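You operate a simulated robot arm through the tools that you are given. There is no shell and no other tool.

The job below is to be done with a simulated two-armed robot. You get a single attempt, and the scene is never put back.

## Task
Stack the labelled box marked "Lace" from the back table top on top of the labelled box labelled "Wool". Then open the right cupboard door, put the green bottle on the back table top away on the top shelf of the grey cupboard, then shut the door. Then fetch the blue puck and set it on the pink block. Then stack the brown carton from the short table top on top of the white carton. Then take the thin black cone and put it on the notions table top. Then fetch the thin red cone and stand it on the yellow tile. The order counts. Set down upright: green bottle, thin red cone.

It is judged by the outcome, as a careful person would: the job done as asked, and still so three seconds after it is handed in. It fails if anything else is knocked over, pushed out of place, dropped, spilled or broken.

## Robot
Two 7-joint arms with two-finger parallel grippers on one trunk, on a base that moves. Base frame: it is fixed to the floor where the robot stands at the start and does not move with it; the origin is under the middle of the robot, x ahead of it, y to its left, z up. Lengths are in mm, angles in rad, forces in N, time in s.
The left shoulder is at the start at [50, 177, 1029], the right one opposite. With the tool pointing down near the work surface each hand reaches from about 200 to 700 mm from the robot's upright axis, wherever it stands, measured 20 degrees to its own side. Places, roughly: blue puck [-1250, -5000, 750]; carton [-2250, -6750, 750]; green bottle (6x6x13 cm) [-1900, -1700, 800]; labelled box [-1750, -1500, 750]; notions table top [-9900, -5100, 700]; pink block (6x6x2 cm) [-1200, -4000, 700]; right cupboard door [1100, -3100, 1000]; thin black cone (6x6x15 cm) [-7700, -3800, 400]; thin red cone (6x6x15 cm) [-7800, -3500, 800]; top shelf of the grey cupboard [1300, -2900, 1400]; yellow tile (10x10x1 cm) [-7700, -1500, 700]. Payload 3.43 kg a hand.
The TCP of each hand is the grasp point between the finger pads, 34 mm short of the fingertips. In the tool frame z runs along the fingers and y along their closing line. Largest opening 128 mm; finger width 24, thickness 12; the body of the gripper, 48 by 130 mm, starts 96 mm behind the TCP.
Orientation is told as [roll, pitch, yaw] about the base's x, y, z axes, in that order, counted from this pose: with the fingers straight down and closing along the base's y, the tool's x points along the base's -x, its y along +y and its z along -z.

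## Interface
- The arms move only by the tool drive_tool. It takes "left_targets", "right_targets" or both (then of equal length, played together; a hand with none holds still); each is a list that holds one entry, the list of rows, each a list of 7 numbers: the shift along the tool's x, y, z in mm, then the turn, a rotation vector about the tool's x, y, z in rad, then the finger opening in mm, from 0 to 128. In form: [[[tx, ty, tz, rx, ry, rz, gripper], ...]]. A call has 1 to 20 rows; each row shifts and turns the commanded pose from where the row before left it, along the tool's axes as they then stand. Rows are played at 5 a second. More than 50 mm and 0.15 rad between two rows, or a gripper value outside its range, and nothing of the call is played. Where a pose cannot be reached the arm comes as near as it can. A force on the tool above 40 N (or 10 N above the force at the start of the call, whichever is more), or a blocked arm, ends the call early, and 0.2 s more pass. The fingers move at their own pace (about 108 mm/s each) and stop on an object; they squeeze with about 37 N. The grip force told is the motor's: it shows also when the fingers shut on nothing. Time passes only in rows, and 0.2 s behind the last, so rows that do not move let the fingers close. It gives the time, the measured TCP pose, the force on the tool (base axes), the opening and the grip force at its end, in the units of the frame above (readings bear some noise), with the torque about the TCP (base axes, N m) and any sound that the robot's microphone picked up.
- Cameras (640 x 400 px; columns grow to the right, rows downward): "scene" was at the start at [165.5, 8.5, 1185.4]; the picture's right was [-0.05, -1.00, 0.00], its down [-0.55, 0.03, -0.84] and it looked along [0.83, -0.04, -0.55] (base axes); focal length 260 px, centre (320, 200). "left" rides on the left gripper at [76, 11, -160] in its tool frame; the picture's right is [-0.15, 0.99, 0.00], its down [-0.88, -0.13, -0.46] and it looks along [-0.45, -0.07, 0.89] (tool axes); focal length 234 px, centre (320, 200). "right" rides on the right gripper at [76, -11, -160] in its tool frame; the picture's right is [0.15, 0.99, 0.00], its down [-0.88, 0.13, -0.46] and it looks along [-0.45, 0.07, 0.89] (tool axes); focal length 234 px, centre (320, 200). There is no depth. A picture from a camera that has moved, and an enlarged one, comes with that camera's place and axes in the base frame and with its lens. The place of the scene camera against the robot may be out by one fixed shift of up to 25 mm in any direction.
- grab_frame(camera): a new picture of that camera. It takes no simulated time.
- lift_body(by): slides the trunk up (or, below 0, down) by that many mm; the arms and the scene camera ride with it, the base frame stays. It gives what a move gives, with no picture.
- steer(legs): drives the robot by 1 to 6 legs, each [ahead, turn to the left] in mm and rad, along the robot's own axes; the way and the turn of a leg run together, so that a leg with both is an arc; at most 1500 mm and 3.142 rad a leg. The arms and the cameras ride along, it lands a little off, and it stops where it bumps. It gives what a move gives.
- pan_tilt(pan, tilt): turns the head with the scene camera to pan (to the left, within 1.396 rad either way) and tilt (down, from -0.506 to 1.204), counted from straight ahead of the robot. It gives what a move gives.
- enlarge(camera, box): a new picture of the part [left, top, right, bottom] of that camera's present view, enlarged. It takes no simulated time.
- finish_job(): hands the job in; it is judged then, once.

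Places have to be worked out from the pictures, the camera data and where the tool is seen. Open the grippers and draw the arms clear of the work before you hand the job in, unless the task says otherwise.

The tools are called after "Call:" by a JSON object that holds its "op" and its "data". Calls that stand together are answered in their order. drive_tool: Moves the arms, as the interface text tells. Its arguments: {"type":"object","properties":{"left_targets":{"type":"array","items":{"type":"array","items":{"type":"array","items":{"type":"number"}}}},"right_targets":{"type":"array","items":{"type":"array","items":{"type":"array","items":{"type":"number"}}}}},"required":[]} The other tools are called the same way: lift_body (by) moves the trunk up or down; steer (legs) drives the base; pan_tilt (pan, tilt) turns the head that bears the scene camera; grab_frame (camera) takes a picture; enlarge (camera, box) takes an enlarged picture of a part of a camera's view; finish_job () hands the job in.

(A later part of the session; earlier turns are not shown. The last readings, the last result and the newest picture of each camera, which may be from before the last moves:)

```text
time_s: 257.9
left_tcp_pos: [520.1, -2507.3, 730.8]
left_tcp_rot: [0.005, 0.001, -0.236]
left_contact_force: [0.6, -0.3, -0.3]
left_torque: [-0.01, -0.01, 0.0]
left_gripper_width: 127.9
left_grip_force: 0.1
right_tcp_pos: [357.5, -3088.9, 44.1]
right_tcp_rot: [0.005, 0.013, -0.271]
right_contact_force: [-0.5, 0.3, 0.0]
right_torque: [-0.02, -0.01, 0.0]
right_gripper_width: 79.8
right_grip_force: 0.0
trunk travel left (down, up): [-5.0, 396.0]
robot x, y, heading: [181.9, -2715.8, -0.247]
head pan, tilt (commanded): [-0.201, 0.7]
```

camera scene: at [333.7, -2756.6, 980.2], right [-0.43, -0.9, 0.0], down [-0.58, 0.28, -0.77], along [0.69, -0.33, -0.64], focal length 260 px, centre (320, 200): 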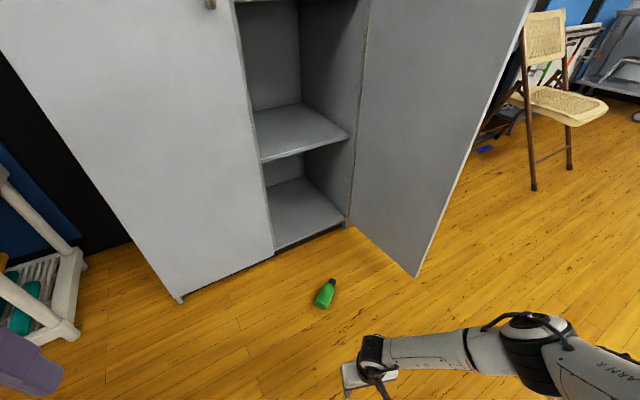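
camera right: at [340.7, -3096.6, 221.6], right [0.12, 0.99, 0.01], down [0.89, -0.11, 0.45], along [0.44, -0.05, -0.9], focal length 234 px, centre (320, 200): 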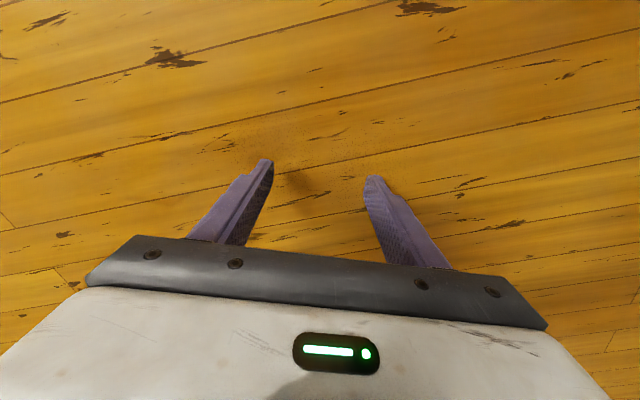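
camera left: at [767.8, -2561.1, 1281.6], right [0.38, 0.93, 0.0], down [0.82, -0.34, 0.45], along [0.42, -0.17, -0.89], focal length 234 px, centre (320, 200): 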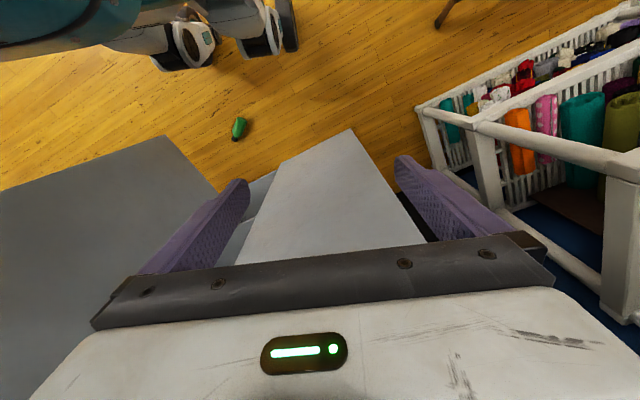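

The hand reaches z=44 at about 262 mm ahead and 318 mm to the right, so I'll use that spot. I'll raise the hand, yaw it to match the bottle's axis, and drive so that spot lies over the bottle.

Call:
{"op": "drive_tool", "data": {"right_targets": [[[0, 0, -48, 0, 0, 0, 80], [0, 0, -48, 0, 0, 0, 80], [0, 0, -48, 0, 0, 0, 80], [0, 0, -30, 0, 0, 0.136, 80], [0, 0, 0, 0, 0, 0.136, 80], [0, 0, 0, 0, 0, 0.136, 80], [0, 0, 0, 0, 0, 0.136, 80], [0, 0, 0, 0, 0, 0.136, 80], [0, 0, 0, 0, 0, 0.136, 80]]]}}

Call:
{"op": "steer", "data": {"legs": [[0, 0.247], [350, 0]]}}

Call:
{"op": "grab_frame", "data": {"camera": "right"}}

Call:
{"op": "grab_frame", "data": {"camera": "scene"}}

```text
time_s: 259.9
left_tcp_pos: [520.3, -2508.3, 732.9]
left_tcp_rot: [0.005, 0.001, -0.236]
left_contact_force: [0.0, -0.6, -0.1]
left_torque: [0.01, -0.01, -0.01]
left_gripper_width: 128.2
left_grip_force: 0.0
right_tcp_pos: [361.0, -3091.4, 218.7]
right_tcp_rot: [-0.004, 0.013, -1.087]
right_contact_force: [-0.7, 1.2, -0.1]
right_torque: [0.0, -0.05, 0.0]
right_gripper_width: 80.3
right_grip_force: 0.0
trunk travel left (down, up): [-5.0, 396.0]
robot x, y, heading: [182.7, -2715.3, -0.25]
head pan, tilt (commanded): [-0.201, 0.7]
```

```text
time_s: 263.0
left_tcp_pos: [811.2, -2434.3, 730.9]
left_tcp_rot: [0.006, 0.001, 0.0]
left_contact_force: [0.1, 0.3, 1.1]
left_torque: [0.01, 0.0, -0.01]
left_gripper_width: 128.0
left_grip_force: 0.1
right_tcp_pos: [793.9, -3038.4, 219.5]
right_tcp_rot: [-0.006, 0.013, -0.846]
right_contact_force: [0.5, 0.2, 0.0]
right_torque: [0.01, 0.0, -0.01]
right_gripper_width: 80.0
right_grip_force: 0.0
trunk travel left (down, up): [-5.0, 396.0]
robot x, y, heading: [532.0, -2717.7, -0.005]
head pan, tilt (commanded): [-0.201, 0.7]
```

```text
taken
camera right: at [737.8, -2990.2, 378.7], right [0.64, 0.76, 0.0], down [0.69, -0.58, 0.44], along [0.34, -0.29, -0.9], focal length 234 px, centre (320, 200)
```

right: 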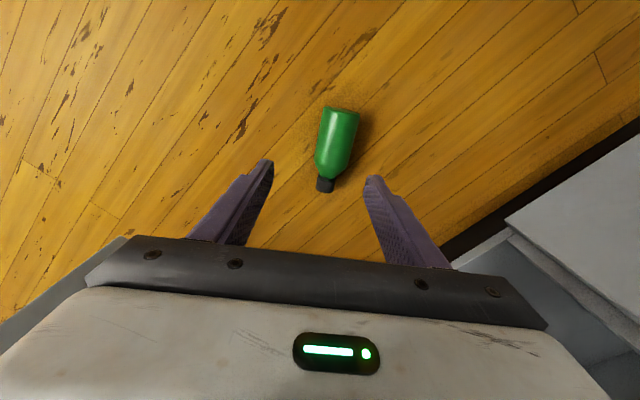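

```text
taken
camera scene: at [692.0, -2721.2, 980.1], right [-0.21, -0.98, 0.0], down [-0.63, 0.13, -0.77], along [0.75, -0.16, -0.64], focal length 260 px, centre (320, 200)
```

scene: 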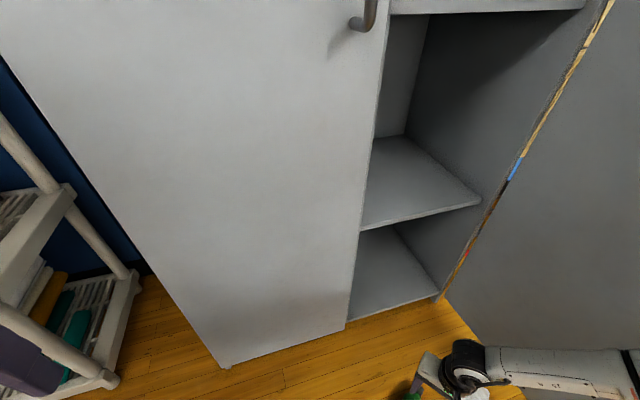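

The bottle lies nearly aligned with the hand. I need about 22 mm along the closing direction to centre it, then I'll lower to z≈42 and check.

Call:
{"op": "drive_tool", "data": {"right_targets": [[[0, 22, 0, 0, 0, 0.03, 84], [0, 0, 45, 0, 0, 0, 84], [0, 0, 45, 0, 0, 0, 84], [0, 0, 40, 0, 0, 0, 84], [0, 0, 0, 0, 0, 0, 84]]]}}

Call:
{"op": "grab_frame", "data": {"camera": "right"}}

```text
time_s: 264.2
left_tcp_pos: [812.1, -2433.1, 731.1]
left_tcp_rot: [0.006, 0.001, 0.002]
left_contact_force: [0.0, -0.1, 0.0]
left_torque: [0.06, 0.0, -0.02]
left_gripper_width: 127.9
left_grip_force: 0.1
right_tcp_pos: [809.0, -3023.8, 86.6]
right_tcp_rot: [-0.004, 0.014, -0.876]
right_contact_force: [-0.6, 0.4, -0.1]
right_torque: [-0.01, -0.01, 0.02]
right_gripper_width: 84.0
right_grip_force: 0.1
trunk travel left (down, up): [-5.0, 396.0]
robot x, y, heading: [530.3, -2716.1, -0.008]
head pan, tilt (commanded): [-0.201, 0.7]
```

```text
taken
camera right: at [754.0, -2974.2, 247.5], right [0.67, 0.75, 0.0], down [0.67, -0.6, 0.44], along [0.33, -0.3, -0.9], focal length 234 px, centre (320, 200)
```

right: 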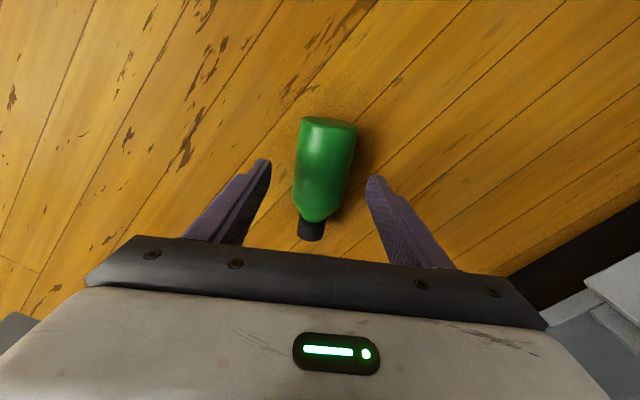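

The bottle is centred and aligned between the fingers. I'll lower the last 44 mm and close.

Call:
{"op": "drive_tool", "data": {"right_targets": [[[0, 0, 25, 0, 0, 0, 84], [0, 0, 20, 0, 0, 0, 84], [0, 0, 0, 0, 0, 0, 84]]]}}

Call:
{"op": "drive_tool", "data": {"right_targets": [[[0, 0, 0, 0, 0, 0, 65], [0, 0, 0, 0, 0, 0, 55], [0, 0, 0, 0, 0, 0, 45], [0, 0, 0, 0, 0, 0, 45]]]}}

Call:
{"op": "grab_frame", "data": {"camera": "right"}}

```text
time_s: 265.0
left_tcp_pos: [811.7, -2433.6, 730.7]
left_tcp_rot: [0.004, 0.002, 0.001]
left_contact_force: [-0.2, -0.4, 0.8]
left_torque: [0.01, -0.01, 0.0]
left_gripper_width: 128.2
left_grip_force: 0.0
right_tcp_pos: [805.9, -3021.8, 42.7]
right_tcp_rot: [-0.004, 0.013, -0.877]
right_contact_force: [0.4, -0.4, -0.2]
right_torque: [-0.02, 0.02, -0.01]
right_gripper_width: 83.9
right_grip_force: 0.1
trunk travel left (down, up): [-5.0, 396.0]
robot x, y, heading: [528.8, -2714.6, -0.009]
head pan, tilt (commanded): [-0.201, 0.7]
```

```text
time_s: 266.0
left_tcp_pos: [812.8, -2433.3, 730.5]
left_tcp_rot: [0.006, 0.001, 0.001]
left_contact_force: [0.0, -0.8, 0.7]
left_torque: [-0.02, 0.03, 0.01]
left_gripper_width: 128.1
left_grip_force: 0.1
right_tcp_pos: [805.7, -3022.5, 43.1]
right_tcp_rot: [-0.004, 0.013, -0.879]
right_contact_force: [-0.5, 0.0, 0.4]
right_torque: [0.02, 0.06, -0.04]
right_gripper_width: 52.4
right_grip_force: 36.7
trunk travel left (down, up): [-5.0, 396.0]
robot x, y, heading: [535.6, -2715.3, -0.004]
head pan, tilt (commanded): [-0.201, 0.7]
```

```text
taken
camera right: at [751.9, -2972.7, 202.8], right [0.67, 0.75, 0.0], down [0.67, -0.6, 0.44], along [0.33, -0.3, -0.9], focal length 234 px, centre (320, 200)
```

right: 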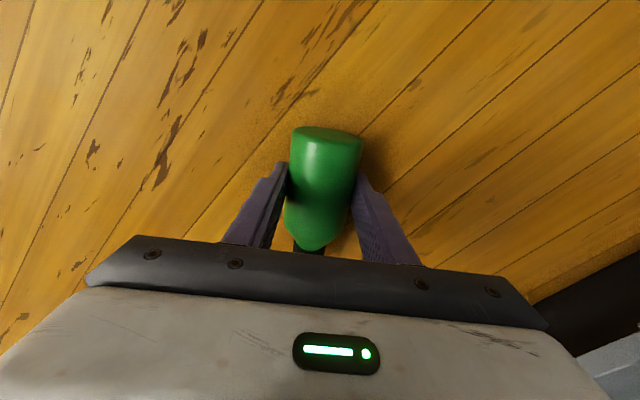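

The bottle is gripped again (52.4 mm) with its base toward tool +x, about 44 mm from the TCP. I'll raise the trunk fully and back away from the cupboard.

Call:
{"op": "lift_body", "data": {"by": 390}}

Call:
{"op": "steer", "data": {"legs": [[-400, 0]]}}

Call:
{"op": "grab_frame", "data": {"camera": "right"}}

```text
time_s: 269.8
left_tcp_pos: [811.2, -2433.5, 1121.0]
left_tcp_rot: [0.005, 0.002, 0.002]
left_contact_force: [0.4, 0.6, 0.2]
left_torque: [-0.03, -0.03, 0.02]
left_gripper_width: 128.0
left_grip_force: 0.0
right_tcp_pos: [806.1, -3023.3, 433.3]
right_tcp_rot: [-0.004, 0.013, -0.875]
right_contact_force: [-0.1, 0.7, -1.8]
right_torque: [0.04, 0.0, 0.01]
right_gripper_width: 52.1
right_grip_force: 36.6
trunk travel left (down, up): [-395.0, 6.0]
robot x, y, heading: [529.5, -2716.4, -0.007]
head pan, tilt (commanded): [-0.201, 0.7]
```

```text
time_s: 272.3
left_tcp_pos: [415.1, -2431.6, 1122.3]
left_tcp_rot: [0.005, 0.002, 0.003]
left_contact_force: [0.3, 0.2, 0.2]
left_torque: [0.0, -0.01, 0.0]
left_gripper_width: 128.0
left_grip_force: 0.1
right_tcp_pos: [410.4, -3019.2, 433.0]
right_tcp_rot: [-0.005, 0.013, -0.876]
right_contact_force: [-0.5, -0.2, -1.9]
right_torque: [0.0, 0.05, 0.0]
right_gripper_width: 52.1
right_grip_force: 36.9
trunk travel left (down, up): [-395.0, 6.0]
robot x, y, heading: [138.5, -2712.1, -0.006]
head pan, tilt (commanded): [-0.201, 0.7]
```

```text
taken
camera right: at [355.3, -2969.6, 592.9], right [0.67, 0.75, 0.0], down [0.67, -0.6, 0.44], along [0.33, -0.3, -0.9], focal length 234 px, centre (320, 200)
```

right: 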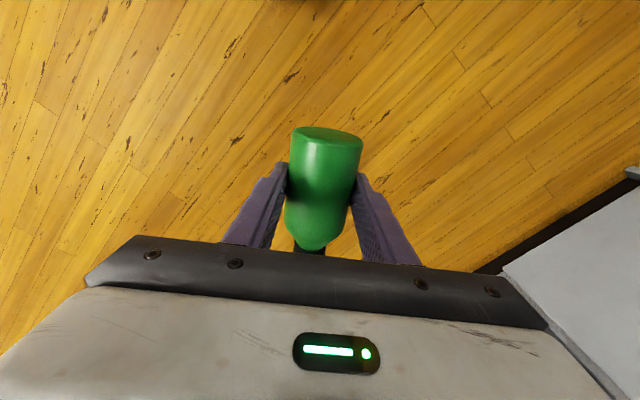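

Held firmly. I'll raise the arm, bring the hand in front and turn its yaw back in line with the heading.

Call:
{"op": "drive_tool", "data": {"right_targets": [[[0, 0, -45, 0, 0, 0, 45], [0, 0, -45, 0, 0, 0, 45], [0, 0, -45, 0, 0, 0, 45], [0, 0, -45, 0, 0, 0, 45], [0, 0, -45, 0, 0, 0, 45], [0, 0, -45, 0, 0, 0, 45], [0, 0, -45, 0, 0, 0, 45], [0, 0, -35, 0, 0, 0, 45], [0, 48, 0, 0, 0, 0, 45], [0, 48, 0, 0, 0, 0, 45], [0, 48, 0, 0, 0, 0, 45], [0, 48, 0, 0, 0, 0, 45], [0, 0, 0, 0, 0, -0.145, 45], [0, 0, 0, 0, 0, -0.145, 45], [0, 0, 0, 0, 0, -0.145, 45], [0, 0, 0, 0, 0, -0.145, 45], [0, 0, 0, 0, 0, -0.145, 45], [0, 0, 0, 0, 0, -0.145, 45]]]}}

Call:
{"op": "grab_frame", "data": {"camera": "scene"}}

```text
time_s: 276.1
left_tcp_pos: [415.0, -2431.9, 1121.1]
left_tcp_rot: [0.006, 0.0, 0.003]
left_contact_force: [0.3, 0.2, -0.3]
left_torque: [0.04, -0.01, -0.02]
left_gripper_width: 127.8
left_grip_force: 0.0
right_tcp_pos: [562.7, -2899.4, 782.4]
right_tcp_rot: [0.005, 0.012, -0.004]
right_contact_force: [0.2, 0.2, -1.9]
right_torque: [-0.01, 0.03, 0.0]
right_gripper_width: 52.3
right_grip_force: 37.8
trunk travel left (down, up): [-395.0, 6.0]
robot x, y, heading: [138.3, -2715.2, -0.003]
head pan, tilt (commanded): [-0.201, 0.7]
```

```text
taken
camera scene: at [295.5, -2718.3, 1370.1], right [-0.21, -0.98, 0.0], down [-0.63, 0.13, -0.76], along [0.75, -0.16, -0.64], focal length 260 px, centre (320, 200)
```

scene: 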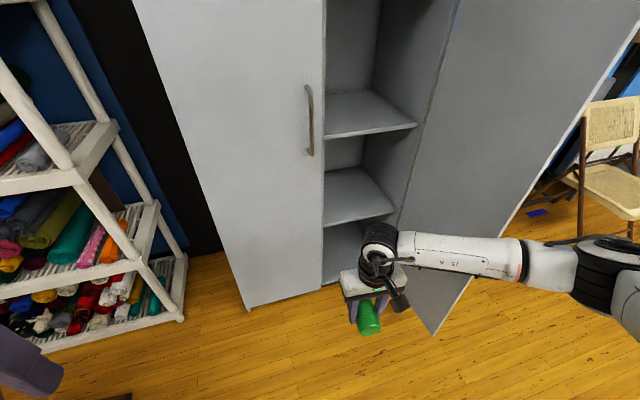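

The base of the bottle faces me as wanted. I'll raise the hand and pitch it forward in a long combined move.

Call:
{"op": "drive_tool", "data": {"right_targets": [[[-17.5, 0, -44, 0, -0.078, 0, 45], [-20.9, 0, -42.5, 0, -0.078, 0, 45], [-24.1, 0, -40.8, 0, -0.078, 0, 45], [-27.2, 0, -38.7, 0, -0.078, 0, 45], [-30.2, 0, -36.5, 0, -0.078, 0, 45], [-32.9, 0, -34, 0, -0.078, 0, 45], [-35.4, 0, -31.4, 0, -0.078, 0, 45], [-37.8, 0, -28.5, 0, -0.078, 0, 45], [-39.9, 0, -25.5, 0, -0.078, 0, 45], [-41.8, 0, -22.3, 0, -0.078, 0, 45], [-43.3, 0, -19, 0, -0.078, 0, 45], [-44.7, 0, -15.6, 0, -0.078, 0, 45], [-45.8, 0, -12, 0, -0.078, 0, 45], [-46.7, 0, -8.4, 0, -0.078, 0, 45]]]}}

Call:
{"op": "pan_tilt", "data": {"pan": -0.2, "tilt": 0.1}}

Call:
{"op": "grab_frame", "data": {"camera": "scene"}}

```text
time_s: 279.1
left_tcp_pos: [414.9, -2430.6, 1120.9]
left_tcp_rot: [0.007, 0.0, 0.003]
left_contact_force: [0.5, -1.5, -0.4]
left_torque: [-0.03, -0.02, 0.0]
left_gripper_width: 128.0
left_grip_force: 0.1
right_tcp_pos: [814.5, -2904.7, 1393.3]
right_tcp_rot: [0.012, -1.08, -0.018]
right_contact_force: [0.2, 0.2, -2.6]
right_torque: [-0.03, 0.06, 0.03]
right_gripper_width: 52.4
right_grip_force: 36.8
trunk travel left (down, up): [-395.0, 6.0]
robot x, y, heading: [137.7, -2715.0, -0.011]
head pan, tilt (commanded): [-0.201, 0.7]
```

```text
time_s: 280.1
left_tcp_pos: [414.6, -2431.0, 1120.8]
left_tcp_rot: [0.005, 0.002, 0.005]
left_contact_force: [0.6, 1.4, -0.3]
left_torque: [0.01, -0.01, 0.03]
left_gripper_width: 128.2
left_grip_force: 0.0
right_tcp_pos: [812.4, -2903.8, 1392.7]
right_tcp_rot: [0.013, -1.078, -0.017]
right_contact_force: [-0.4, -0.4, -2.1]
right_torque: [-0.01, 0.06, 0.0]
right_gripper_width: 52.4
right_grip_force: 36.8
trunk travel left (down, up): [-395.0, 6.0]
robot x, y, heading: [137.8, -2712.7, -0.003]
head pan, tilt (commanded): [-0.201, 0.099]
```

```text
taken
camera scene: at [302.5, -2719.8, 1424.8], right [-0.21, -0.98, 0.0], down [-0.1, 0.02, -0.99], along [0.97, -0.21, -0.1], focal length 260 px, centre (320, 200)
```

scene: 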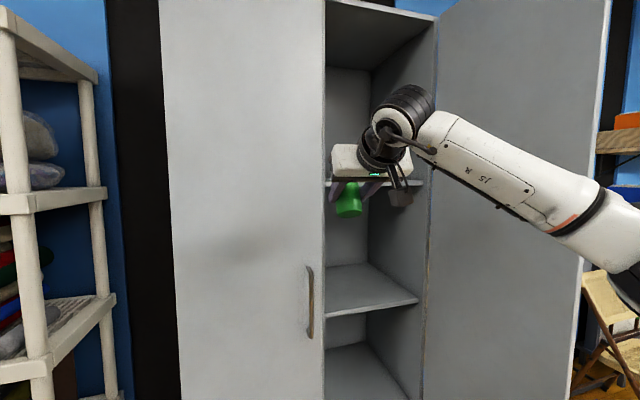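

At z≈1393 with the bottle tilted about 28°. I'll raise 90 mm more and pitch the hand the rest of the way to horizontal so the bottle is upright.

Call:
{"op": "drive_tool", "data": {"right_targets": [[[-39.7, 0, -21.2, 0, 0, 0, 45], [-39.7, 0, -21.2, 0, 0, 0, 45], [0, 0, 0, 0, -0.1225, 0, 45], [0, 0, 0, 0, -0.1225, 0, 45], [0, 0, 0, 0, -0.1225, 0, 45], [0, 0, 0, 0, -0.1225, 0, 45], [0, 0, 0, 0, 0, 0, 45]]]}}

Call:
{"op": "enlarge", "data": {"camera": "scene", "box": [270, 60, 470, 230]}}

Call:
{"op": "grab_frame", "data": {"camera": "right"}}

```text
time_s: 281.7
left_tcp_pos: [414.6, -2431.0, 1119.7]
left_tcp_rot: [0.005, 0.002, 0.004]
left_contact_force: [0.5, -0.3, 0.0]
left_torque: [0.0, 0.01, 0.01]
left_gripper_width: 128.0
left_grip_force: 0.0
right_tcp_pos: [814.2, -2904.7, 1484.6]
right_tcp_rot: [1.669, -1.566, -1.674]
right_contact_force: [-0.5, -0.2, -2.3]
right_torque: [-0.03, 0.0, -0.02]
right_gripper_width: 52.3
right_grip_force: 37.0
trunk travel left (down, up): [-395.0, 6.0]
robot x, y, heading: [132.3, -2715.9, -0.009]
head pan, tilt (commanded): [-0.201, 0.099]
```

```text
2.35 times, centred on (370, 145) of scene
camera zoom: at [302.4, -2719.6, 1424.9], right [-0.21, -0.98, 0.0], down [-0.1, 0.02, -0.99], along [0.97, -0.21, -0.1], focal length 611 px, centre (202, 329)
```

zoom: 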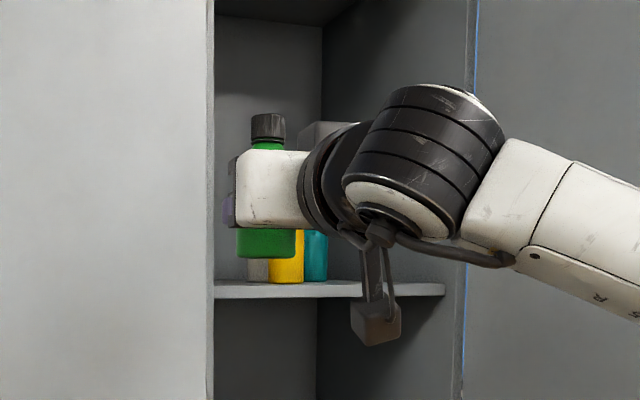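

```text
taken
camera right: at [655.5, -2914.6, 1407.8], right [0.01, 0.99, -0.14], down [-0.46, 0.13, 0.88], along [0.89, 0.06, 0.45], focal length 234 px, centre (320, 200)
```

right: 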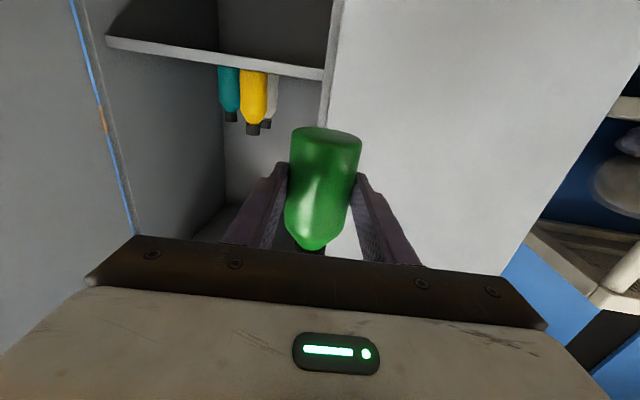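

The hand is now horizontal and the bottle stands upright in it, bottom at z≈1440. I'll turn to heading -0.233 and drive in two stages toward a spot well over the shelf: bottle centre at x≈1170, y≈-3150.

Call:
{"op": "steer", "data": {"legs": [[0, -0.227], [280, 0]]}}

Call:
{"op": "grab_frame", "data": {"camera": "scene"}}

Call:
{"op": "grab_frame", "data": {"camera": "right"}}

```text
time_s: 284.4
left_tcp_pos: [742.8, -2562.8, 1119.5]
left_tcp_rot: [0.004, 0.002, -0.215]
left_contact_force: [1.0, -0.7, -0.3]
left_torque: [0.02, 0.05, 0.01]
left_gripper_width: 128.2
left_grip_force: 0.1
right_tcp_pos: [1030.7, -3112.0, 1484.1]
right_tcp_rot: [1.386, -1.566, -1.611]
right_contact_force: [0.8, 0.4, -1.5]
right_torque: [0.02, 0.01, -0.02]
right_gripper_width: 52.2
right_grip_force: 36.8
trunk travel left (down, up): [-395.0, 6.0]
robot x, y, heading: [408.9, -2780.0, -0.23]
head pan, tilt (commanded): [-0.201, 0.099]
```

```text
taken
camera scene: at [568.2, -2818.4, 1424.8], right [-0.42, -0.91, 0.0], down [-0.09, 0.04, -0.99], along [0.91, -0.41, -0.1], focal length 260 px, centre (320, 200)
```

scene: 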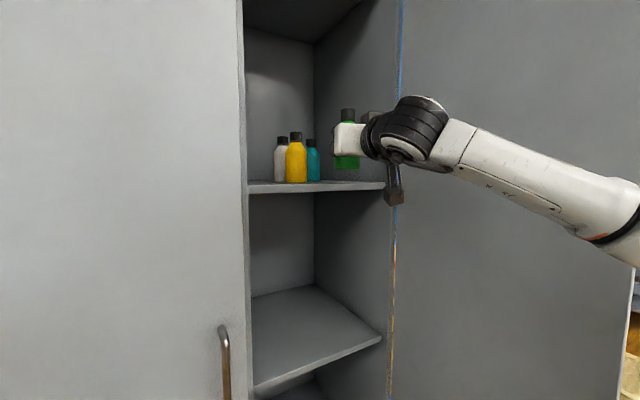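

```text
taken
camera right: at [872.6, -3087.6, 1407.9], right [0.22, 0.96, -0.14], down [-0.42, 0.22, 0.88], along [0.88, -0.14, 0.45], focal length 234 px, centre (320, 200)
```

right: 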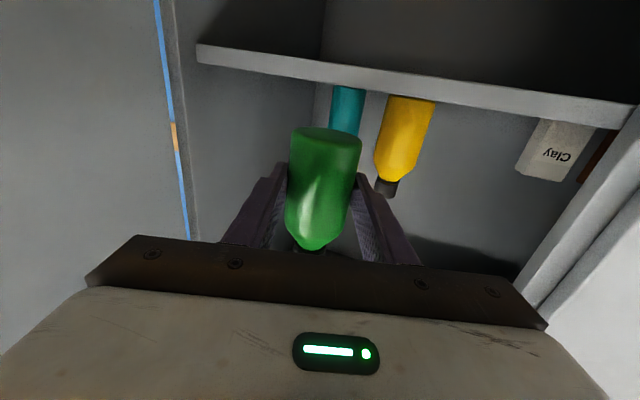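

Everything lines up: the shelf top reads z≈1405 and the bottle bottom is at 1440. Yellow is at about (1160,-3048) and teal at about (1261,-3129). I'll drive the last 125 mm so the bottle centre comes to x≈1167.

Call:
{"op": "steer", "data": {"legs": [[125, 0]]}}

Call:
{"op": "enlarge", "data": {"camera": "scene", "box": [230, 80, 430, 225]}}

Call:
{"op": "grab_frame", "data": {"camera": "right"}}

```text
time_s: 285.7
left_tcp_pos: [862.8, -2589.2, 1121.1]
left_tcp_rot: [0.006, 0.001, -0.215]
left_contact_force: [0.8, -0.2, -0.9]
left_torque: [0.05, 0.02, -0.03]
left_gripper_width: 127.9
left_grip_force: 0.1
right_tcp_pos: [1150.6, -3139.7, 1484.2]
right_tcp_rot: [1.324, -1.566, -1.547]
right_contact_force: [1.0, -0.2, -2.4]
right_torque: [0.0, -0.01, 0.02]
right_gripper_width: 52.4
right_grip_force: 37.0
trunk travel left (down, up): [-395.0, 6.0]
robot x, y, heading: [531.1, -2802.1, -0.227]
head pan, tilt (commanded): [-0.201, 0.099]
```

```text
2.76 times, centred on (330, 152) of scene
camera zoom: at [687.8, -2845.6, 1424.7], right [-0.41, -0.91, 0.0], down [-0.09, 0.04, -0.99], along [0.91, -0.41, -0.1], focal length 716 px, centre (292, 331)
```

zoom: 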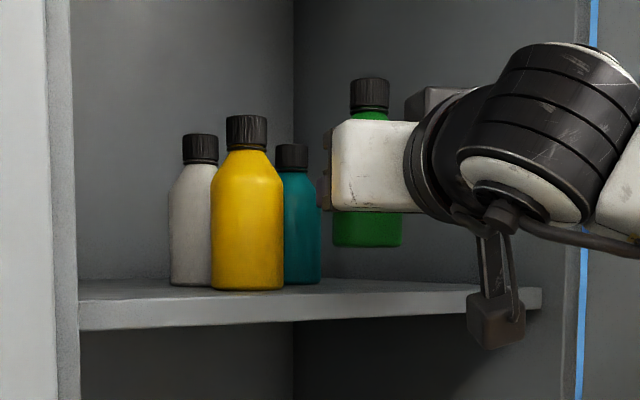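

```text
taken
camera right: at [992.8, -3114.0, 1407.7], right [0.22, 0.97, -0.14], down [-0.42, 0.22, 0.88], along [0.88, -0.14, 0.45], focal length 234 px, centre (320, 200)
```

right: 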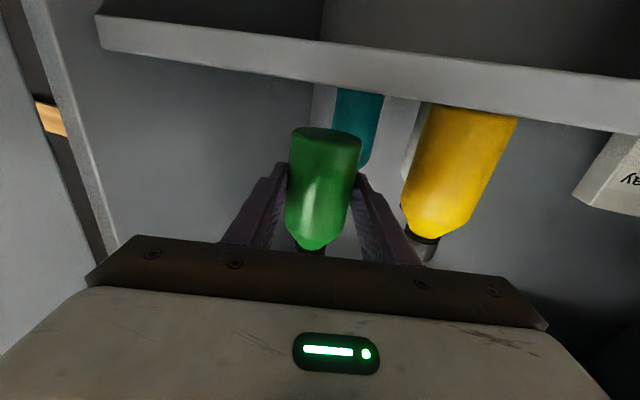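

The bottle is well over the shelf now. I'll nudge 10 mm further in and lower toward the surface.

Call:
{"op": "drive_tool", "data": {"right_targets": [[[0, 0, 10, 0, 0, 0, 45], [13, 0, 0, 0, 0, 0, 45], [13, 0, 0, 0, 0, 0, 45], [0, 0, 0, 0, 0, 0, 45]]]}}

Call:
{"op": "enlarge", "data": {"camera": "scene", "box": [270, 110, 400, 200]}}

```text
time_s: 286.7
left_tcp_pos: [861.7, -2589.4, 1121.2]
left_tcp_rot: [0.005, 0.002, -0.213]
left_contact_force: [-0.2, 0.6, 0.2]
left_torque: [0.0, 0.01, -0.02]
left_gripper_width: 128.0
left_grip_force: 0.0
right_tcp_pos: [1158.9, -3139.2, 1460.1]
right_tcp_rot: [1.429, -1.565, -1.651]
right_contact_force: [-0.1, -0.7, -1.2]
right_torque: [0.02, 0.08, -0.01]
right_gripper_width: 52.3
right_grip_force: 36.6
trunk travel left (down, up): [-395.0, 6.0]
robot x, y, heading: [525.0, -2806.7, -0.227]
head pan, tilt (commanded): [-0.201, 0.099]
```

```text
4.44 times, centred on (335, 155) of scene
camera zoom: at [686.8, -2845.3, 1424.9], right [-0.41, -0.91, 0.0], down [-0.09, 0.04, -0.99], along [0.91, -0.41, -0.1], focal length 1154 px, centre (253, 400)
```

zoom: 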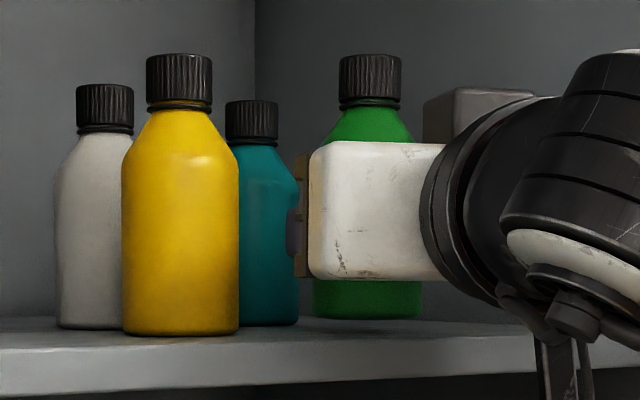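

I'll zoom on the shelf's front edge under the bottle to be sure of the depth before lowering the rest of the way.

Call:
{"op": "enlarge", "data": {"camera": "scene", "box": [250, 165, 400, 215]}}

Call:
{"op": "enlarge", "data": {"camera": "right", "box": [80, 0, 400, 200]}}

```text
4.27 times, centred on (325, 190) of scene
camera zoom: at [686.8, -2845.3, 1424.9], right [-0.41, -0.91, 0.0], down [-0.09, 0.04, -0.99], along [0.91, -0.41, -0.1], focal length 1108 px, centre (299, 243)
```

zoom: 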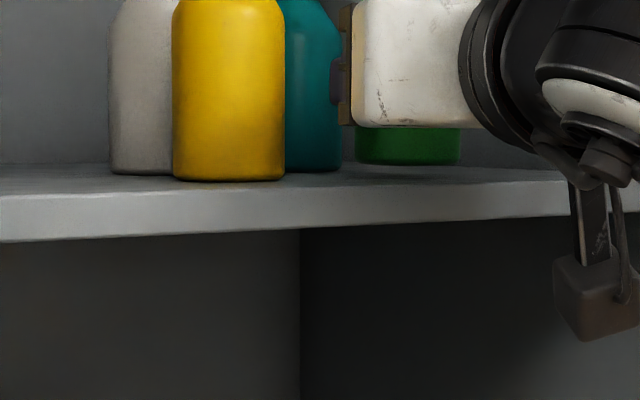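

```text
2.00 times, centred on (240, 100) of right
camera zoom: at [1001.3, -3115.6, 1382.2], right [0.22, 0.97, -0.14], down [-0.42, 0.22, 0.88], along [0.88, -0.14, 0.45], focal length 468 px, centre (480, 400)
```

zoom: 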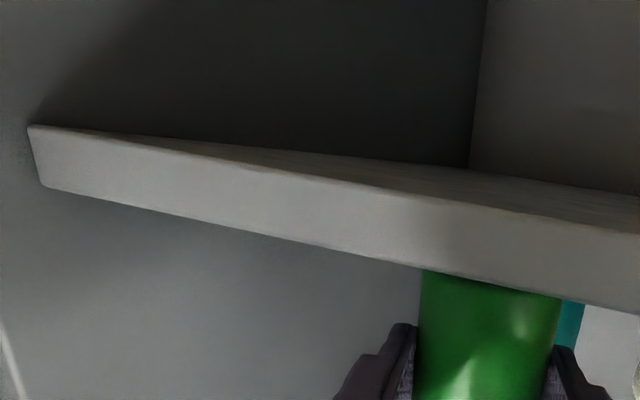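

The bottle is at least 39 mm behind the shelf's front edge (x≈1090–1107) and a few millimetres above the surface. I'll lower in 2 mm steps until contact.

Call:
{"op": "drive_tool", "data": {"right_targets": [[[2, 0, 0, 0, 0, 0, 45], [2, 0, 0, 0, 0, 0, 45], [2, 0, 0, 0, 0, 0, 45], [0, 0, 0, 0, 0, 0, 45]]]}}

```text
time_s: 287.7
left_tcp_pos: [862.0, -2589.4, 1121.2]
left_tcp_rot: [0.005, 0.002, -0.215]
left_contact_force: [-1.2, -0.7, 0.5]
left_torque: [-0.01, -0.02, -0.01]
left_gripper_width: 128.0
left_grip_force: 0.0
right_tcp_pos: [1159.5, -3140.5, 1451.7]
right_tcp_rot: [1.508, -1.564, -1.732]
right_contact_force: [-1.5, 0.2, -1.2]
right_torque: [0.0, 0.04, 0.0]
right_gripper_width: 52.2
right_grip_force: 37.1
trunk travel left (down, up): [-395.0, 6.0]
robot x, y, heading: [526.4, -2804.4, -0.223]
head pan, tilt (commanded): [-0.201, 0.099]
```

No contact yet. I'll continue in small steps.

Call:
{"op": "drive_tool", "data": {"right_targets": [[[1.5, 0, 0, 0, 0, 0, 45], [1.5, 0, 0, 0, 0, 0, 45], [0, 0, 0, 0, 0, 0, 45]]]}}

Call:
{"op": "enlarge", "data": {"camera": "scene", "box": [300, 140, 400, 200]}}

```text
time_s: 288.5
left_tcp_pos: [861.4, -2588.7, 1120.2]
left_tcp_rot: [0.006, 0.002, -0.215]
left_contact_force: [0.9, -0.6, -0.8]
left_torque: [0.0, -0.06, -0.01]
left_gripper_width: 128.0
left_grip_force: 0.0
right_tcp_pos: [1158.3, -3139.8, 1452.5]
right_tcp_rot: [2.28, -1.565, -2.502]
right_contact_force: [4.5, -0.7, 10.1]
right_torque: [-0.2, -0.1, 0.04]
right_gripper_width: 52.1
right_grip_force: 37.0
trunk travel left (down, up): [-395.0, 6.0]
robot x, y, heading: [528.4, -2806.1, -0.223]
head pan, tilt (commanded): [-0.201, 0.099]
```

```text
6.40 times, centred on (350, 170) of scene
camera zoom: at [686.4, -2844.8, 1425.1], right [-0.41, -0.91, 0.0], down [-0.09, 0.04, -1.0], along [0.91, -0.41, -0.1], focal length 1662 px, centre (128, 392)
```

zoom: 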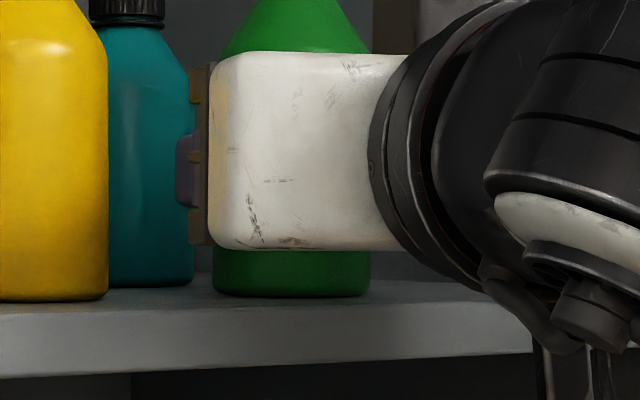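

Contact at +10 N. I'll ease up 1.5 mm to relieve the pressure, then open slowly while watching.

Call:
{"op": "drive_tool", "data": {"right_targets": [[[-1.5, 0, 0, 0, 0, 0, 45], [0, 0, 0, 0, 0, 0, 50], [0, 0, 0, 0, 0, 0, 54], [0, 0, 0, 0, 0, 0, 57], [0, 0, 0, 0, 0, 0, 60]]]}}

Call:
{"op": "enlarge", "data": {"camera": "scene", "box": [250, 90, 420, 200]}}

Call:
{"op": "grab_frame", "data": {"camera": "right"}}

```text
time_s: 289.7
left_tcp_pos: [861.0, -2589.5, 1120.8]
left_tcp_rot: [0.005, 0.002, -0.214]
left_contact_force: [-0.1, 0.4, 0.7]
left_torque: [0.02, 0.02, 0.03]
left_gripper_width: 128.0
left_grip_force: 0.2
right_tcp_pos: [1159.7, -3139.6, 1451.9]
right_tcp_rot: [1.435, -1.564, -1.662]
right_contact_force: [0.1, 0.5, -0.2]
right_torque: [-0.02, 0.02, -0.01]
right_gripper_width: 59.9
right_grip_force: 0.1
trunk travel left (down, up): [-395.0, 6.0]
robot x, y, heading: [528.0, -2808.0, -0.233]
head pan, tilt (commanded): [-0.201, 0.099]
```

```text
3.64 times, centred on (335, 145) of scene
camera zoom: at [686.6, -2845.2, 1424.9], right [-0.41, -0.91, 0.0], down [-0.09, 0.04, -1.0], along [0.91, -0.41, -0.1], focal length 944 px, centre (266, 400)
```

zoom: 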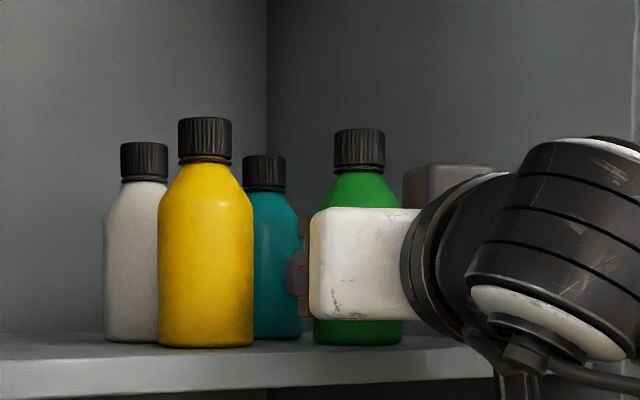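

```text
taken
camera right: at [1001.6, -3115.2, 1374.4], right [0.22, 0.97, -0.14], down [-0.42, 0.22, 0.88], along [0.88, -0.14, 0.45], focal length 234 px, centre (320, 200)
```

right: 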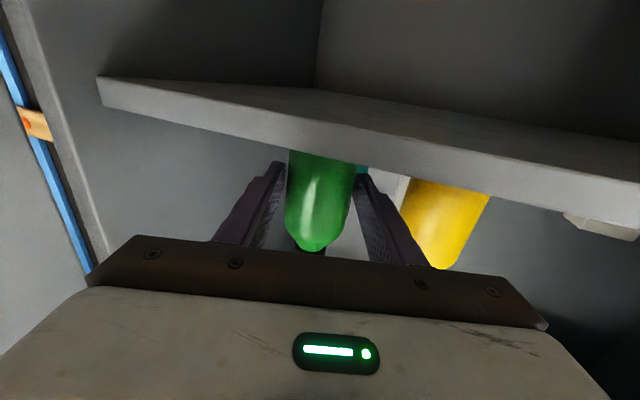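

The bottle stands upright on the shelf with the fingers just off it. I'll open a bit more and back the hand straight out.

Call:
{"op": "drive_tool", "data": {"right_targets": [[[0, 0, 0, 0, 0, 0, 66], [0, 0, 0, 0, 0, 0, 72], [0, 0, -20, 0, 0, 0, 72], [0, 0, -25, 0, 0, 0, 72], [0, 0, -25, 0, 0, 0, 72], [0, 0, 0, 0, 0, 0, 72]]]}}

Call:
{"op": "grab_frame", "data": {"camera": "right"}}

Call:
{"op": "enlarge", "data": {"camera": "scene", "box": [250, 90, 420, 200]}}

```text
time_s: 291.1
left_tcp_pos: [861.2, -2589.9, 1120.1]
left_tcp_rot: [0.005, 0.004, -0.216]
left_contact_force: [-0.1, -0.5, -0.1]
left_torque: [-0.02, 0.03, 0.0]
left_gripper_width: 127.5
left_grip_force: 0.2
right_tcp_pos: [1092.6, -3123.3, 1451.4]
right_tcp_rot: [1.456, -1.565, -1.681]
right_contact_force: [-0.6, 0.3, 0.0]
right_torque: [0.0, 0.03, -0.01]
right_gripper_width: 71.9
right_grip_force: 0.0
trunk travel left (down, up): [-395.0, 6.0]
robot x, y, heading: [531.7, -2802.0, -0.224]
head pan, tilt (commanded): [-0.201, 0.099]
```

```text
taken
camera right: at [933.9, -3098.8, 1375.3], right [0.22, 0.97, -0.14], down [-0.42, 0.22, 0.88], along [0.88, -0.14, 0.45], focal length 234 px, centre (320, 200)
```

right: 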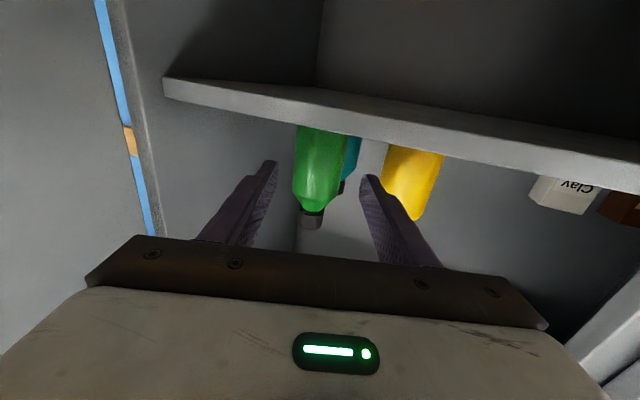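

```text
3.64 times, centred on (335, 145) of scene
camera zoom: at [687.0, -2845.3, 1424.8], right [-0.41, -0.91, 0.0], down [-0.09, 0.04, -0.99], along [0.91, -0.41, -0.1], focal length 944 px, centre (266, 400)
```

zoom: 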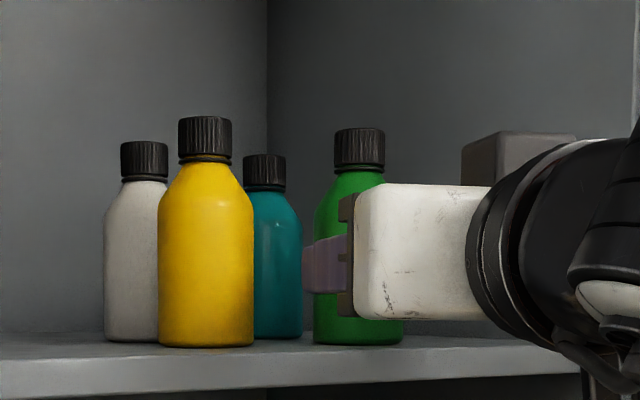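

The bottle stays upright on the shelf. I'll back out, then drive around to the outer side of the open door to push it shut.

Call:
{"op": "steer", "data": {"legs": [[-350, 0]]}}

Call:
{"op": "grab_frame", "data": {"camera": "scene"}}

Call:
{"op": "steer", "data": {"legs": [[0, -1.346], [960, 0]]}}

Call:
{"op": "pan_tilt", "data": {"pan": 0.9, "tilt": 0.4}}

Call:
{"op": "grab_frame", "data": {"camera": "scene"}}

```text
time_s: 293.3
left_tcp_pos: [523.7, -2510.3, 1120.0]
left_tcp_rot: [0.007, 0.0, -0.206]
left_contact_force: [-0.5, -0.5, 0.3]
left_torque: [-0.03, -0.04, -0.01]
left_gripper_width: 128.1
left_grip_force: 0.0
right_tcp_pos: [756.5, -3043.4, 1452.6]
right_tcp_rot: [1.56, -1.565, -1.773]
right_contact_force: [-0.8, 0.1, 0.6]
right_torque: [0.05, 0.03, 0.03]
right_gripper_width: 72.1
right_grip_force: 0.1
trunk travel left (down, up): [-395.0, 6.0]
robot x, y, heading: [192.6, -2726.9, -0.216]
head pan, tilt (commanded): [-0.201, 0.099]
```

```text
taken
camera scene: at [349.8, -2768.2, 1425.0], right [-0.41, -0.91, 0.0], down [-0.09, 0.04, -1.0], along [0.91, -0.4, -0.1], focal length 260 px, centre (320, 200)
```

scene: 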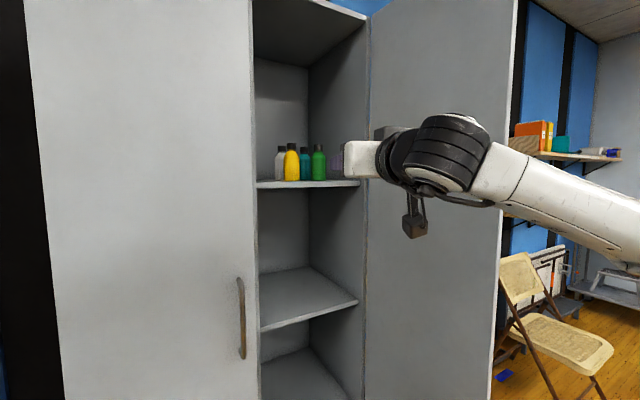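

```text
time_s: 299.6
left_tcp_pos: [501.7, -3492.3, 1121.2]
left_tcp_rot: [0.013, 0.019, -1.501]
left_contact_force: [-0.2, -0.3, -0.3]
left_torque: [0.0, 0.02, 0.01]
left_gripper_width: 127.9
left_grip_force: 0.1
right_tcp_pos: [37.2, -3855.6, 1451.4]
right_tcp_rot: [1.531, -1.562, -3.066]
right_contact_force: [0.0, 0.1, 0.4]
right_torque: [-0.04, 0.03, -0.02]
right_gripper_width: 71.7
right_grip_force: 0.1
trunk travel left (down, up): [-395.0, 6.0]
robot x, y, heading: [206.6, -3233.2, -1.529]
head pan, tilt (commanded): [-0.201, 0.099]
stopped in leg 2: the robot was blocked; the commanded pose is now the measured one
```

```text
time_s: 300.9
left_tcp_pos: [499.9, -3492.9, 1119.8]
left_tcp_rot: [0.013, 0.015, -1.503]
left_contact_force: [-0.5, 0.9, -0.1]
left_torque: [0.0, 0.02, 0.0]
left_gripper_width: 128.1
left_grip_force: 0.1
right_tcp_pos: [37.1, -3853.9, 1452.3]
right_tcp_rot: [1.71, -1.561, 3.036]
right_contact_force: [-0.7, 0.4, -0.2]
right_torque: [0.01, 0.01, 0.03]
right_gripper_width: 71.6
right_grip_force: 0.0
trunk travel left (down, up): [-395.0, 6.0]
robot x, y, heading: [208.6, -3229.1, -1.532]
head pan, tilt (commanded): [0.901, 0.4]
```

```text
taken
camera scene: at [284.1, -3338.0, 1398.1], right [-0.59, -0.81, 0.0], down [-0.31, 0.23, -0.92], along [0.74, -0.55, -0.38], focal length 260 px, centre (320, 200)
```

scene: 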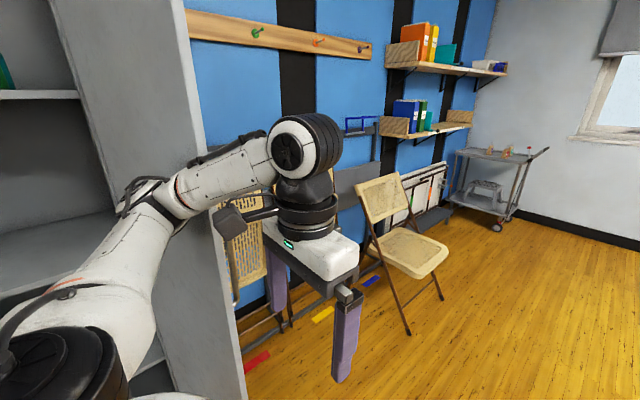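

My left elbow met the open door's edge. I'll back off, swing further west around it, and come up on the door's outer side.

Call:
{"op": "steer", "data": {"legs": [[-120, 0], [0, -0.97], [350, 0], [0, 0.93], [380, 0]]}}

Call:
{"op": "pan_tilt", "data": {"pan": 1.2, "tilt": 0.3}}

Call:
{"op": "grab_frame", "data": {"camera": "scene"}}

```text
time_s: 310.8
left_tcp_pos: [215.6, -3974.3, 1117.2]
left_tcp_rot: [0.008, 0.019, -1.53]
left_contact_force: [0.8, 0.2, 0.2]
left_torque: [0.02, -0.02, -0.01]
left_gripper_width: 128.0
left_grip_force: 0.1
right_tcp_pos: [-257.5, -4325.0, 1448.7]
right_tcp_rot: [0.798, -1.564, -2.362]
right_contact_force: [1.0, -0.7, 0.4]
right_torque: [0.01, 0.02, 0.02]
right_gripper_width: 71.8
right_grip_force: 0.1
trunk travel left (down, up): [-395.0, 6.0]
robot x, y, heading: [-76.6, -3704.3, -1.565]
head pan, tilt (commanded): [0.901, 0.4]
```

```text
time_s: 311.6
left_tcp_pos: [216.0, -3973.3, 1117.3]
left_tcp_rot: [0.008, 0.021, -1.532]
left_contact_force: [0.0, 0.0, 0.0]
left_torque: [0.01, 0.01, -0.01]
left_gripper_width: 127.9
left_grip_force: 0.1
right_tcp_pos: [-258.0, -4325.1, 1450.5]
right_tcp_rot: [0.854, -1.564, -2.417]
right_contact_force: [-0.6, 0.2, -1.0]
right_torque: [0.0, -0.02, 0.03]
right_gripper_width: 71.9
right_grip_force: 0.1
trunk travel left (down, up): [-395.0, 6.0]
robot x, y, heading: [-79.8, -3701.6, -1.561]
head pan, tilt (commanded): [1.201, 0.3]
```

```text
taken
camera scene: at [18.1, -3791.9, 1406.2], right [-0.35, -0.94, 0.0], down [-0.28, 0.1, -0.96], along [0.89, -0.34, -0.3], focal length 260 px, centre (320, 200)
```

scene: 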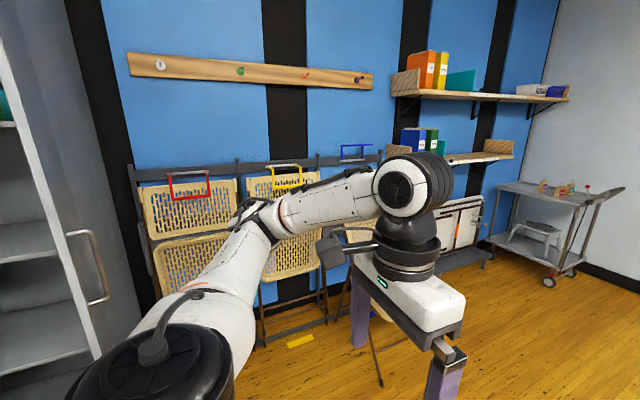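

I'm south of the door now. I'll turn to face it (heading about 0.5) and look at its angle.

Call:
{"op": "steer", "data": {"legs": [[0, 1.9]]}}

Call:
{"op": "pan_tilt", "data": {"pan": 0.2, "tilt": 0.3}}

Call:
{"op": "grab_frame", "data": {"camera": "scene"}}

```text
time_s: 316.5
left_tcp_pos: [100.1, -3342.9, 1116.9]
left_tcp_rot: [0.009, 0.021, 0.332]
left_contact_force: [0.6, -0.5, 0.1]
left_torque: [0.01, 0.0, -0.02]
left_gripper_width: 127.8
left_grip_force: 0.1
right_tcp_pos: [572.0, -3695.0, 1450.1]
right_tcp_rot: [0.868, -1.564, -0.568]
right_contact_force: [-0.2, -0.8, 0.0]
right_torque: [-0.02, 0.0, -0.03]
right_gripper_width: 72.0
right_grip_force: 0.2
trunk travel left (down, up): [-395.0, 6.0]
robot x, y, heading: [-76.4, -3700.6, 0.302]
head pan, tilt (commanded): [1.201, 0.3]
```

```text
time_s: 317.8
left_tcp_pos: [100.3, -3342.6, 1116.2]
left_tcp_rot: [0.009, 0.021, 0.331]
left_contact_force: [-0.2, 1.3, 0.1]
left_torque: [0.01, 0.02, 0.0]
left_gripper_width: 128.2
left_grip_force: 0.1
right_tcp_pos: [571.2, -3695.8, 1450.6]
right_tcp_rot: [0.875, -1.563, -0.575]
right_contact_force: [0.0, 0.3, -0.1]
right_torque: [0.0, -0.01, 0.0]
right_gripper_width: 71.7
right_grip_force: 0.0
trunk travel left (down, up): [-395.0, 6.0]
robot x, y, heading: [-75.5, -3701.0, 0.304]
head pan, tilt (commanded): [0.201, 0.3]
```

```text
taken
camera scene: at [78.7, -3623.2, 1406.2], right [0.48, -0.88, 0.0], down [-0.26, -0.14, -0.96], along [0.84, 0.46, -0.3], focal length 260 px, centre (320, 200)
```

scene: 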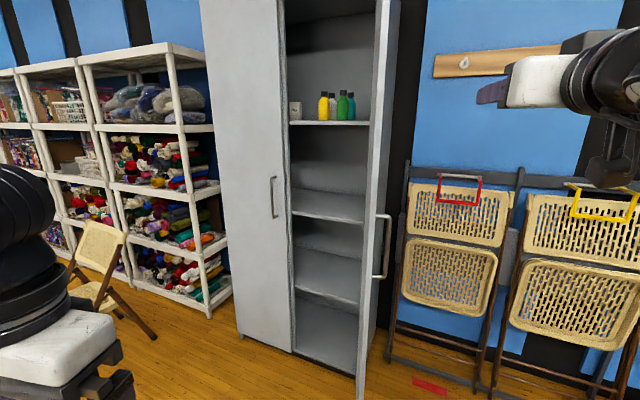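

The green bottle stands on the shelf with the others. I'll enlarge the door to judge its angle.

Call:
{"op": "enlarge", "data": {"camera": "scene", "box": [270, 60, 430, 400]}}

```text
1.18 times, centred on (350, 230) of scene
camera zoom: at [78.7, -3623.2, 1406.2], right [0.48, -0.88, 0.0], down [-0.26, -0.14, -0.96], along [0.84, 0.46, -0.3], focal length 306 px, centre (285, 165)
```

zoom: 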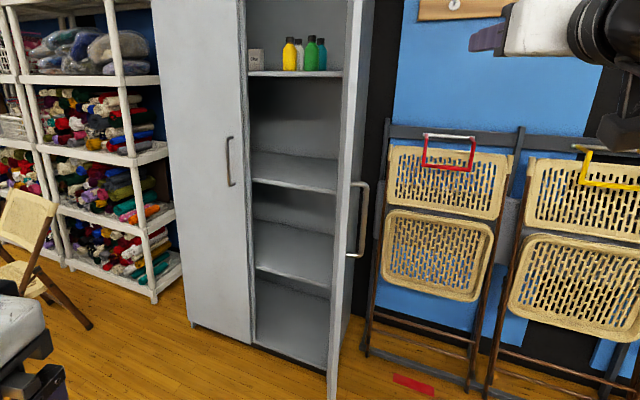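

The door is at about 108°, edge-on to me. I'll close the fingers into a fist, position on its outer (south) side, and face along the line that pushes it shut.

Call:
{"op": "drive_tool", "data": {"right_targets": [[[0, 0, 0, 0, 0, 0, 40], [0, 0, 0, 0, 0, 0, 0], [0, 0, 0, 0, 0, 0, 0]]]}}

Call:
{"op": "steer", "data": {"legs": [[0, -0.772], [392, 0], [0, 1.508]]}}

Call:
{"op": "pan_tilt", "data": {"pan": -0.2, "tilt": 0.2}}

Call:
{"op": "grab_frame", "data": {"camera": "scene"}}

Call:
{"op": "grab_frame", "data": {"camera": "right"}}

```text
time_s: 318.6
left_tcp_pos: [100.2, -3343.9, 1116.5]
left_tcp_rot: [0.008, 0.021, 0.332]
left_contact_force: [0.1, 0.4, 0.1]
left_torque: [-0.01, 0.0, -0.02]
left_gripper_width: 128.0
left_grip_force: 0.0
right_tcp_pos: [572.0, -3696.1, 1448.7]
right_tcp_rot: [0.874, -1.563, -0.575]
right_contact_force: [1.0, -0.1, 0.2]
right_torque: [0.01, -0.02, 0.01]
right_gripper_width: 0.0
right_grip_force: 33.1
trunk travel left (down, up): [-395.0, 6.0]
robot x, y, heading: [-80.6, -3703.8, 0.295]
head pan, tilt (commanded): [0.201, 0.3]
```

```text
time_s: 326.7
left_tcp_pos: [170.7, -3493.5, 1116.9]
left_tcp_rot: [0.008, 0.022, 1.057]
left_contact_force: [-0.3, 0.1, 0.3]
left_torque: [-0.01, 0.0, 0.0]
left_gripper_width: 128.1
left_grip_force: 0.0
right_tcp_pos: [756.9, -3444.2, 1449.7]
right_tcp_rot: [0.866, -1.563, 0.16]
right_contact_force: [0.2, 0.4, 0.8]
right_torque: [0.01, 0.01, 0.01]
right_gripper_width: 0.0
right_grip_force: 32.5
trunk travel left (down, up): [-395.0, 6.0]
robot x, y, heading: [278.0, -3881.6, 1.025]
head pan, tilt (commanded): [0.201, 0.3]
```

```text
time_s: 327.6
left_tcp_pos: [170.5, -3493.8, 1116.4]
left_tcp_rot: [0.009, 0.021, 1.057]
left_contact_force: [0.0, 0.0, -0.1]
left_torque: [-0.04, -0.05, 0.01]
left_gripper_width: 128.2
left_grip_force: 0.0
right_tcp_pos: [756.8, -3443.4, 1449.9]
right_tcp_rot: [0.887, -1.564, 0.138]
right_contact_force: [-0.3, -0.8, -0.3]
right_torque: [-0.01, -0.01, 0.02]
right_gripper_width: 0.1
right_grip_force: 32.6
trunk travel left (down, up): [-395.0, 6.0]
robot x, y, heading: [280.6, -3879.0, 1.026]
head pan, tilt (commanded): [-0.201, 0.201]
```

```text
taken
camera scene: at [381.9, -3737.6, 1415.5], right [0.74, -0.68, 0.0], down [-0.14, -0.15, -0.98], along [0.66, 0.72, -0.2], focal length 260 px, centre (320, 200)
```

scene: 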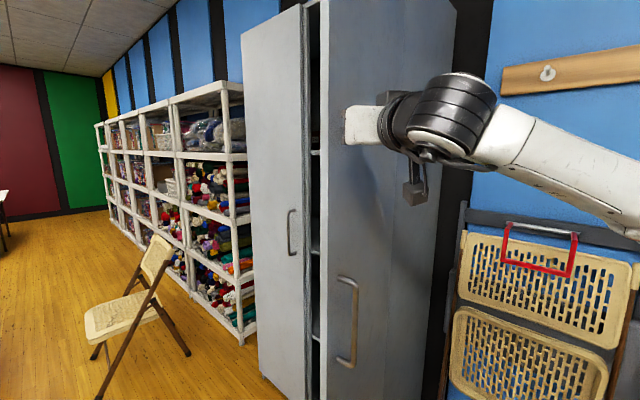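

```text
taken
camera right: at [683.7, -3585.9, 1374.0], right [-0.85, 0.51, -0.14], down [-0.34, -0.32, 0.88], along [0.41, 0.8, 0.45], focal length 234 px, centre (320, 200)
```

right: 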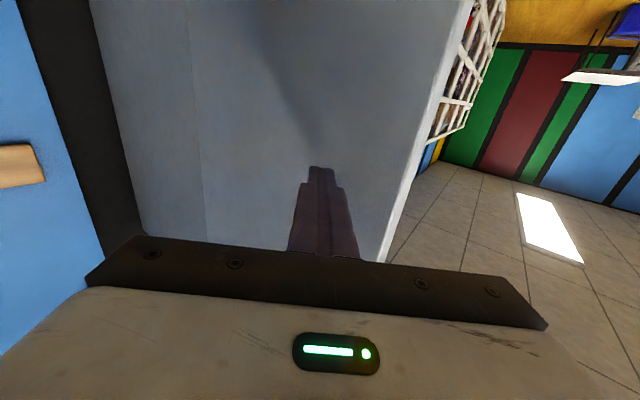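

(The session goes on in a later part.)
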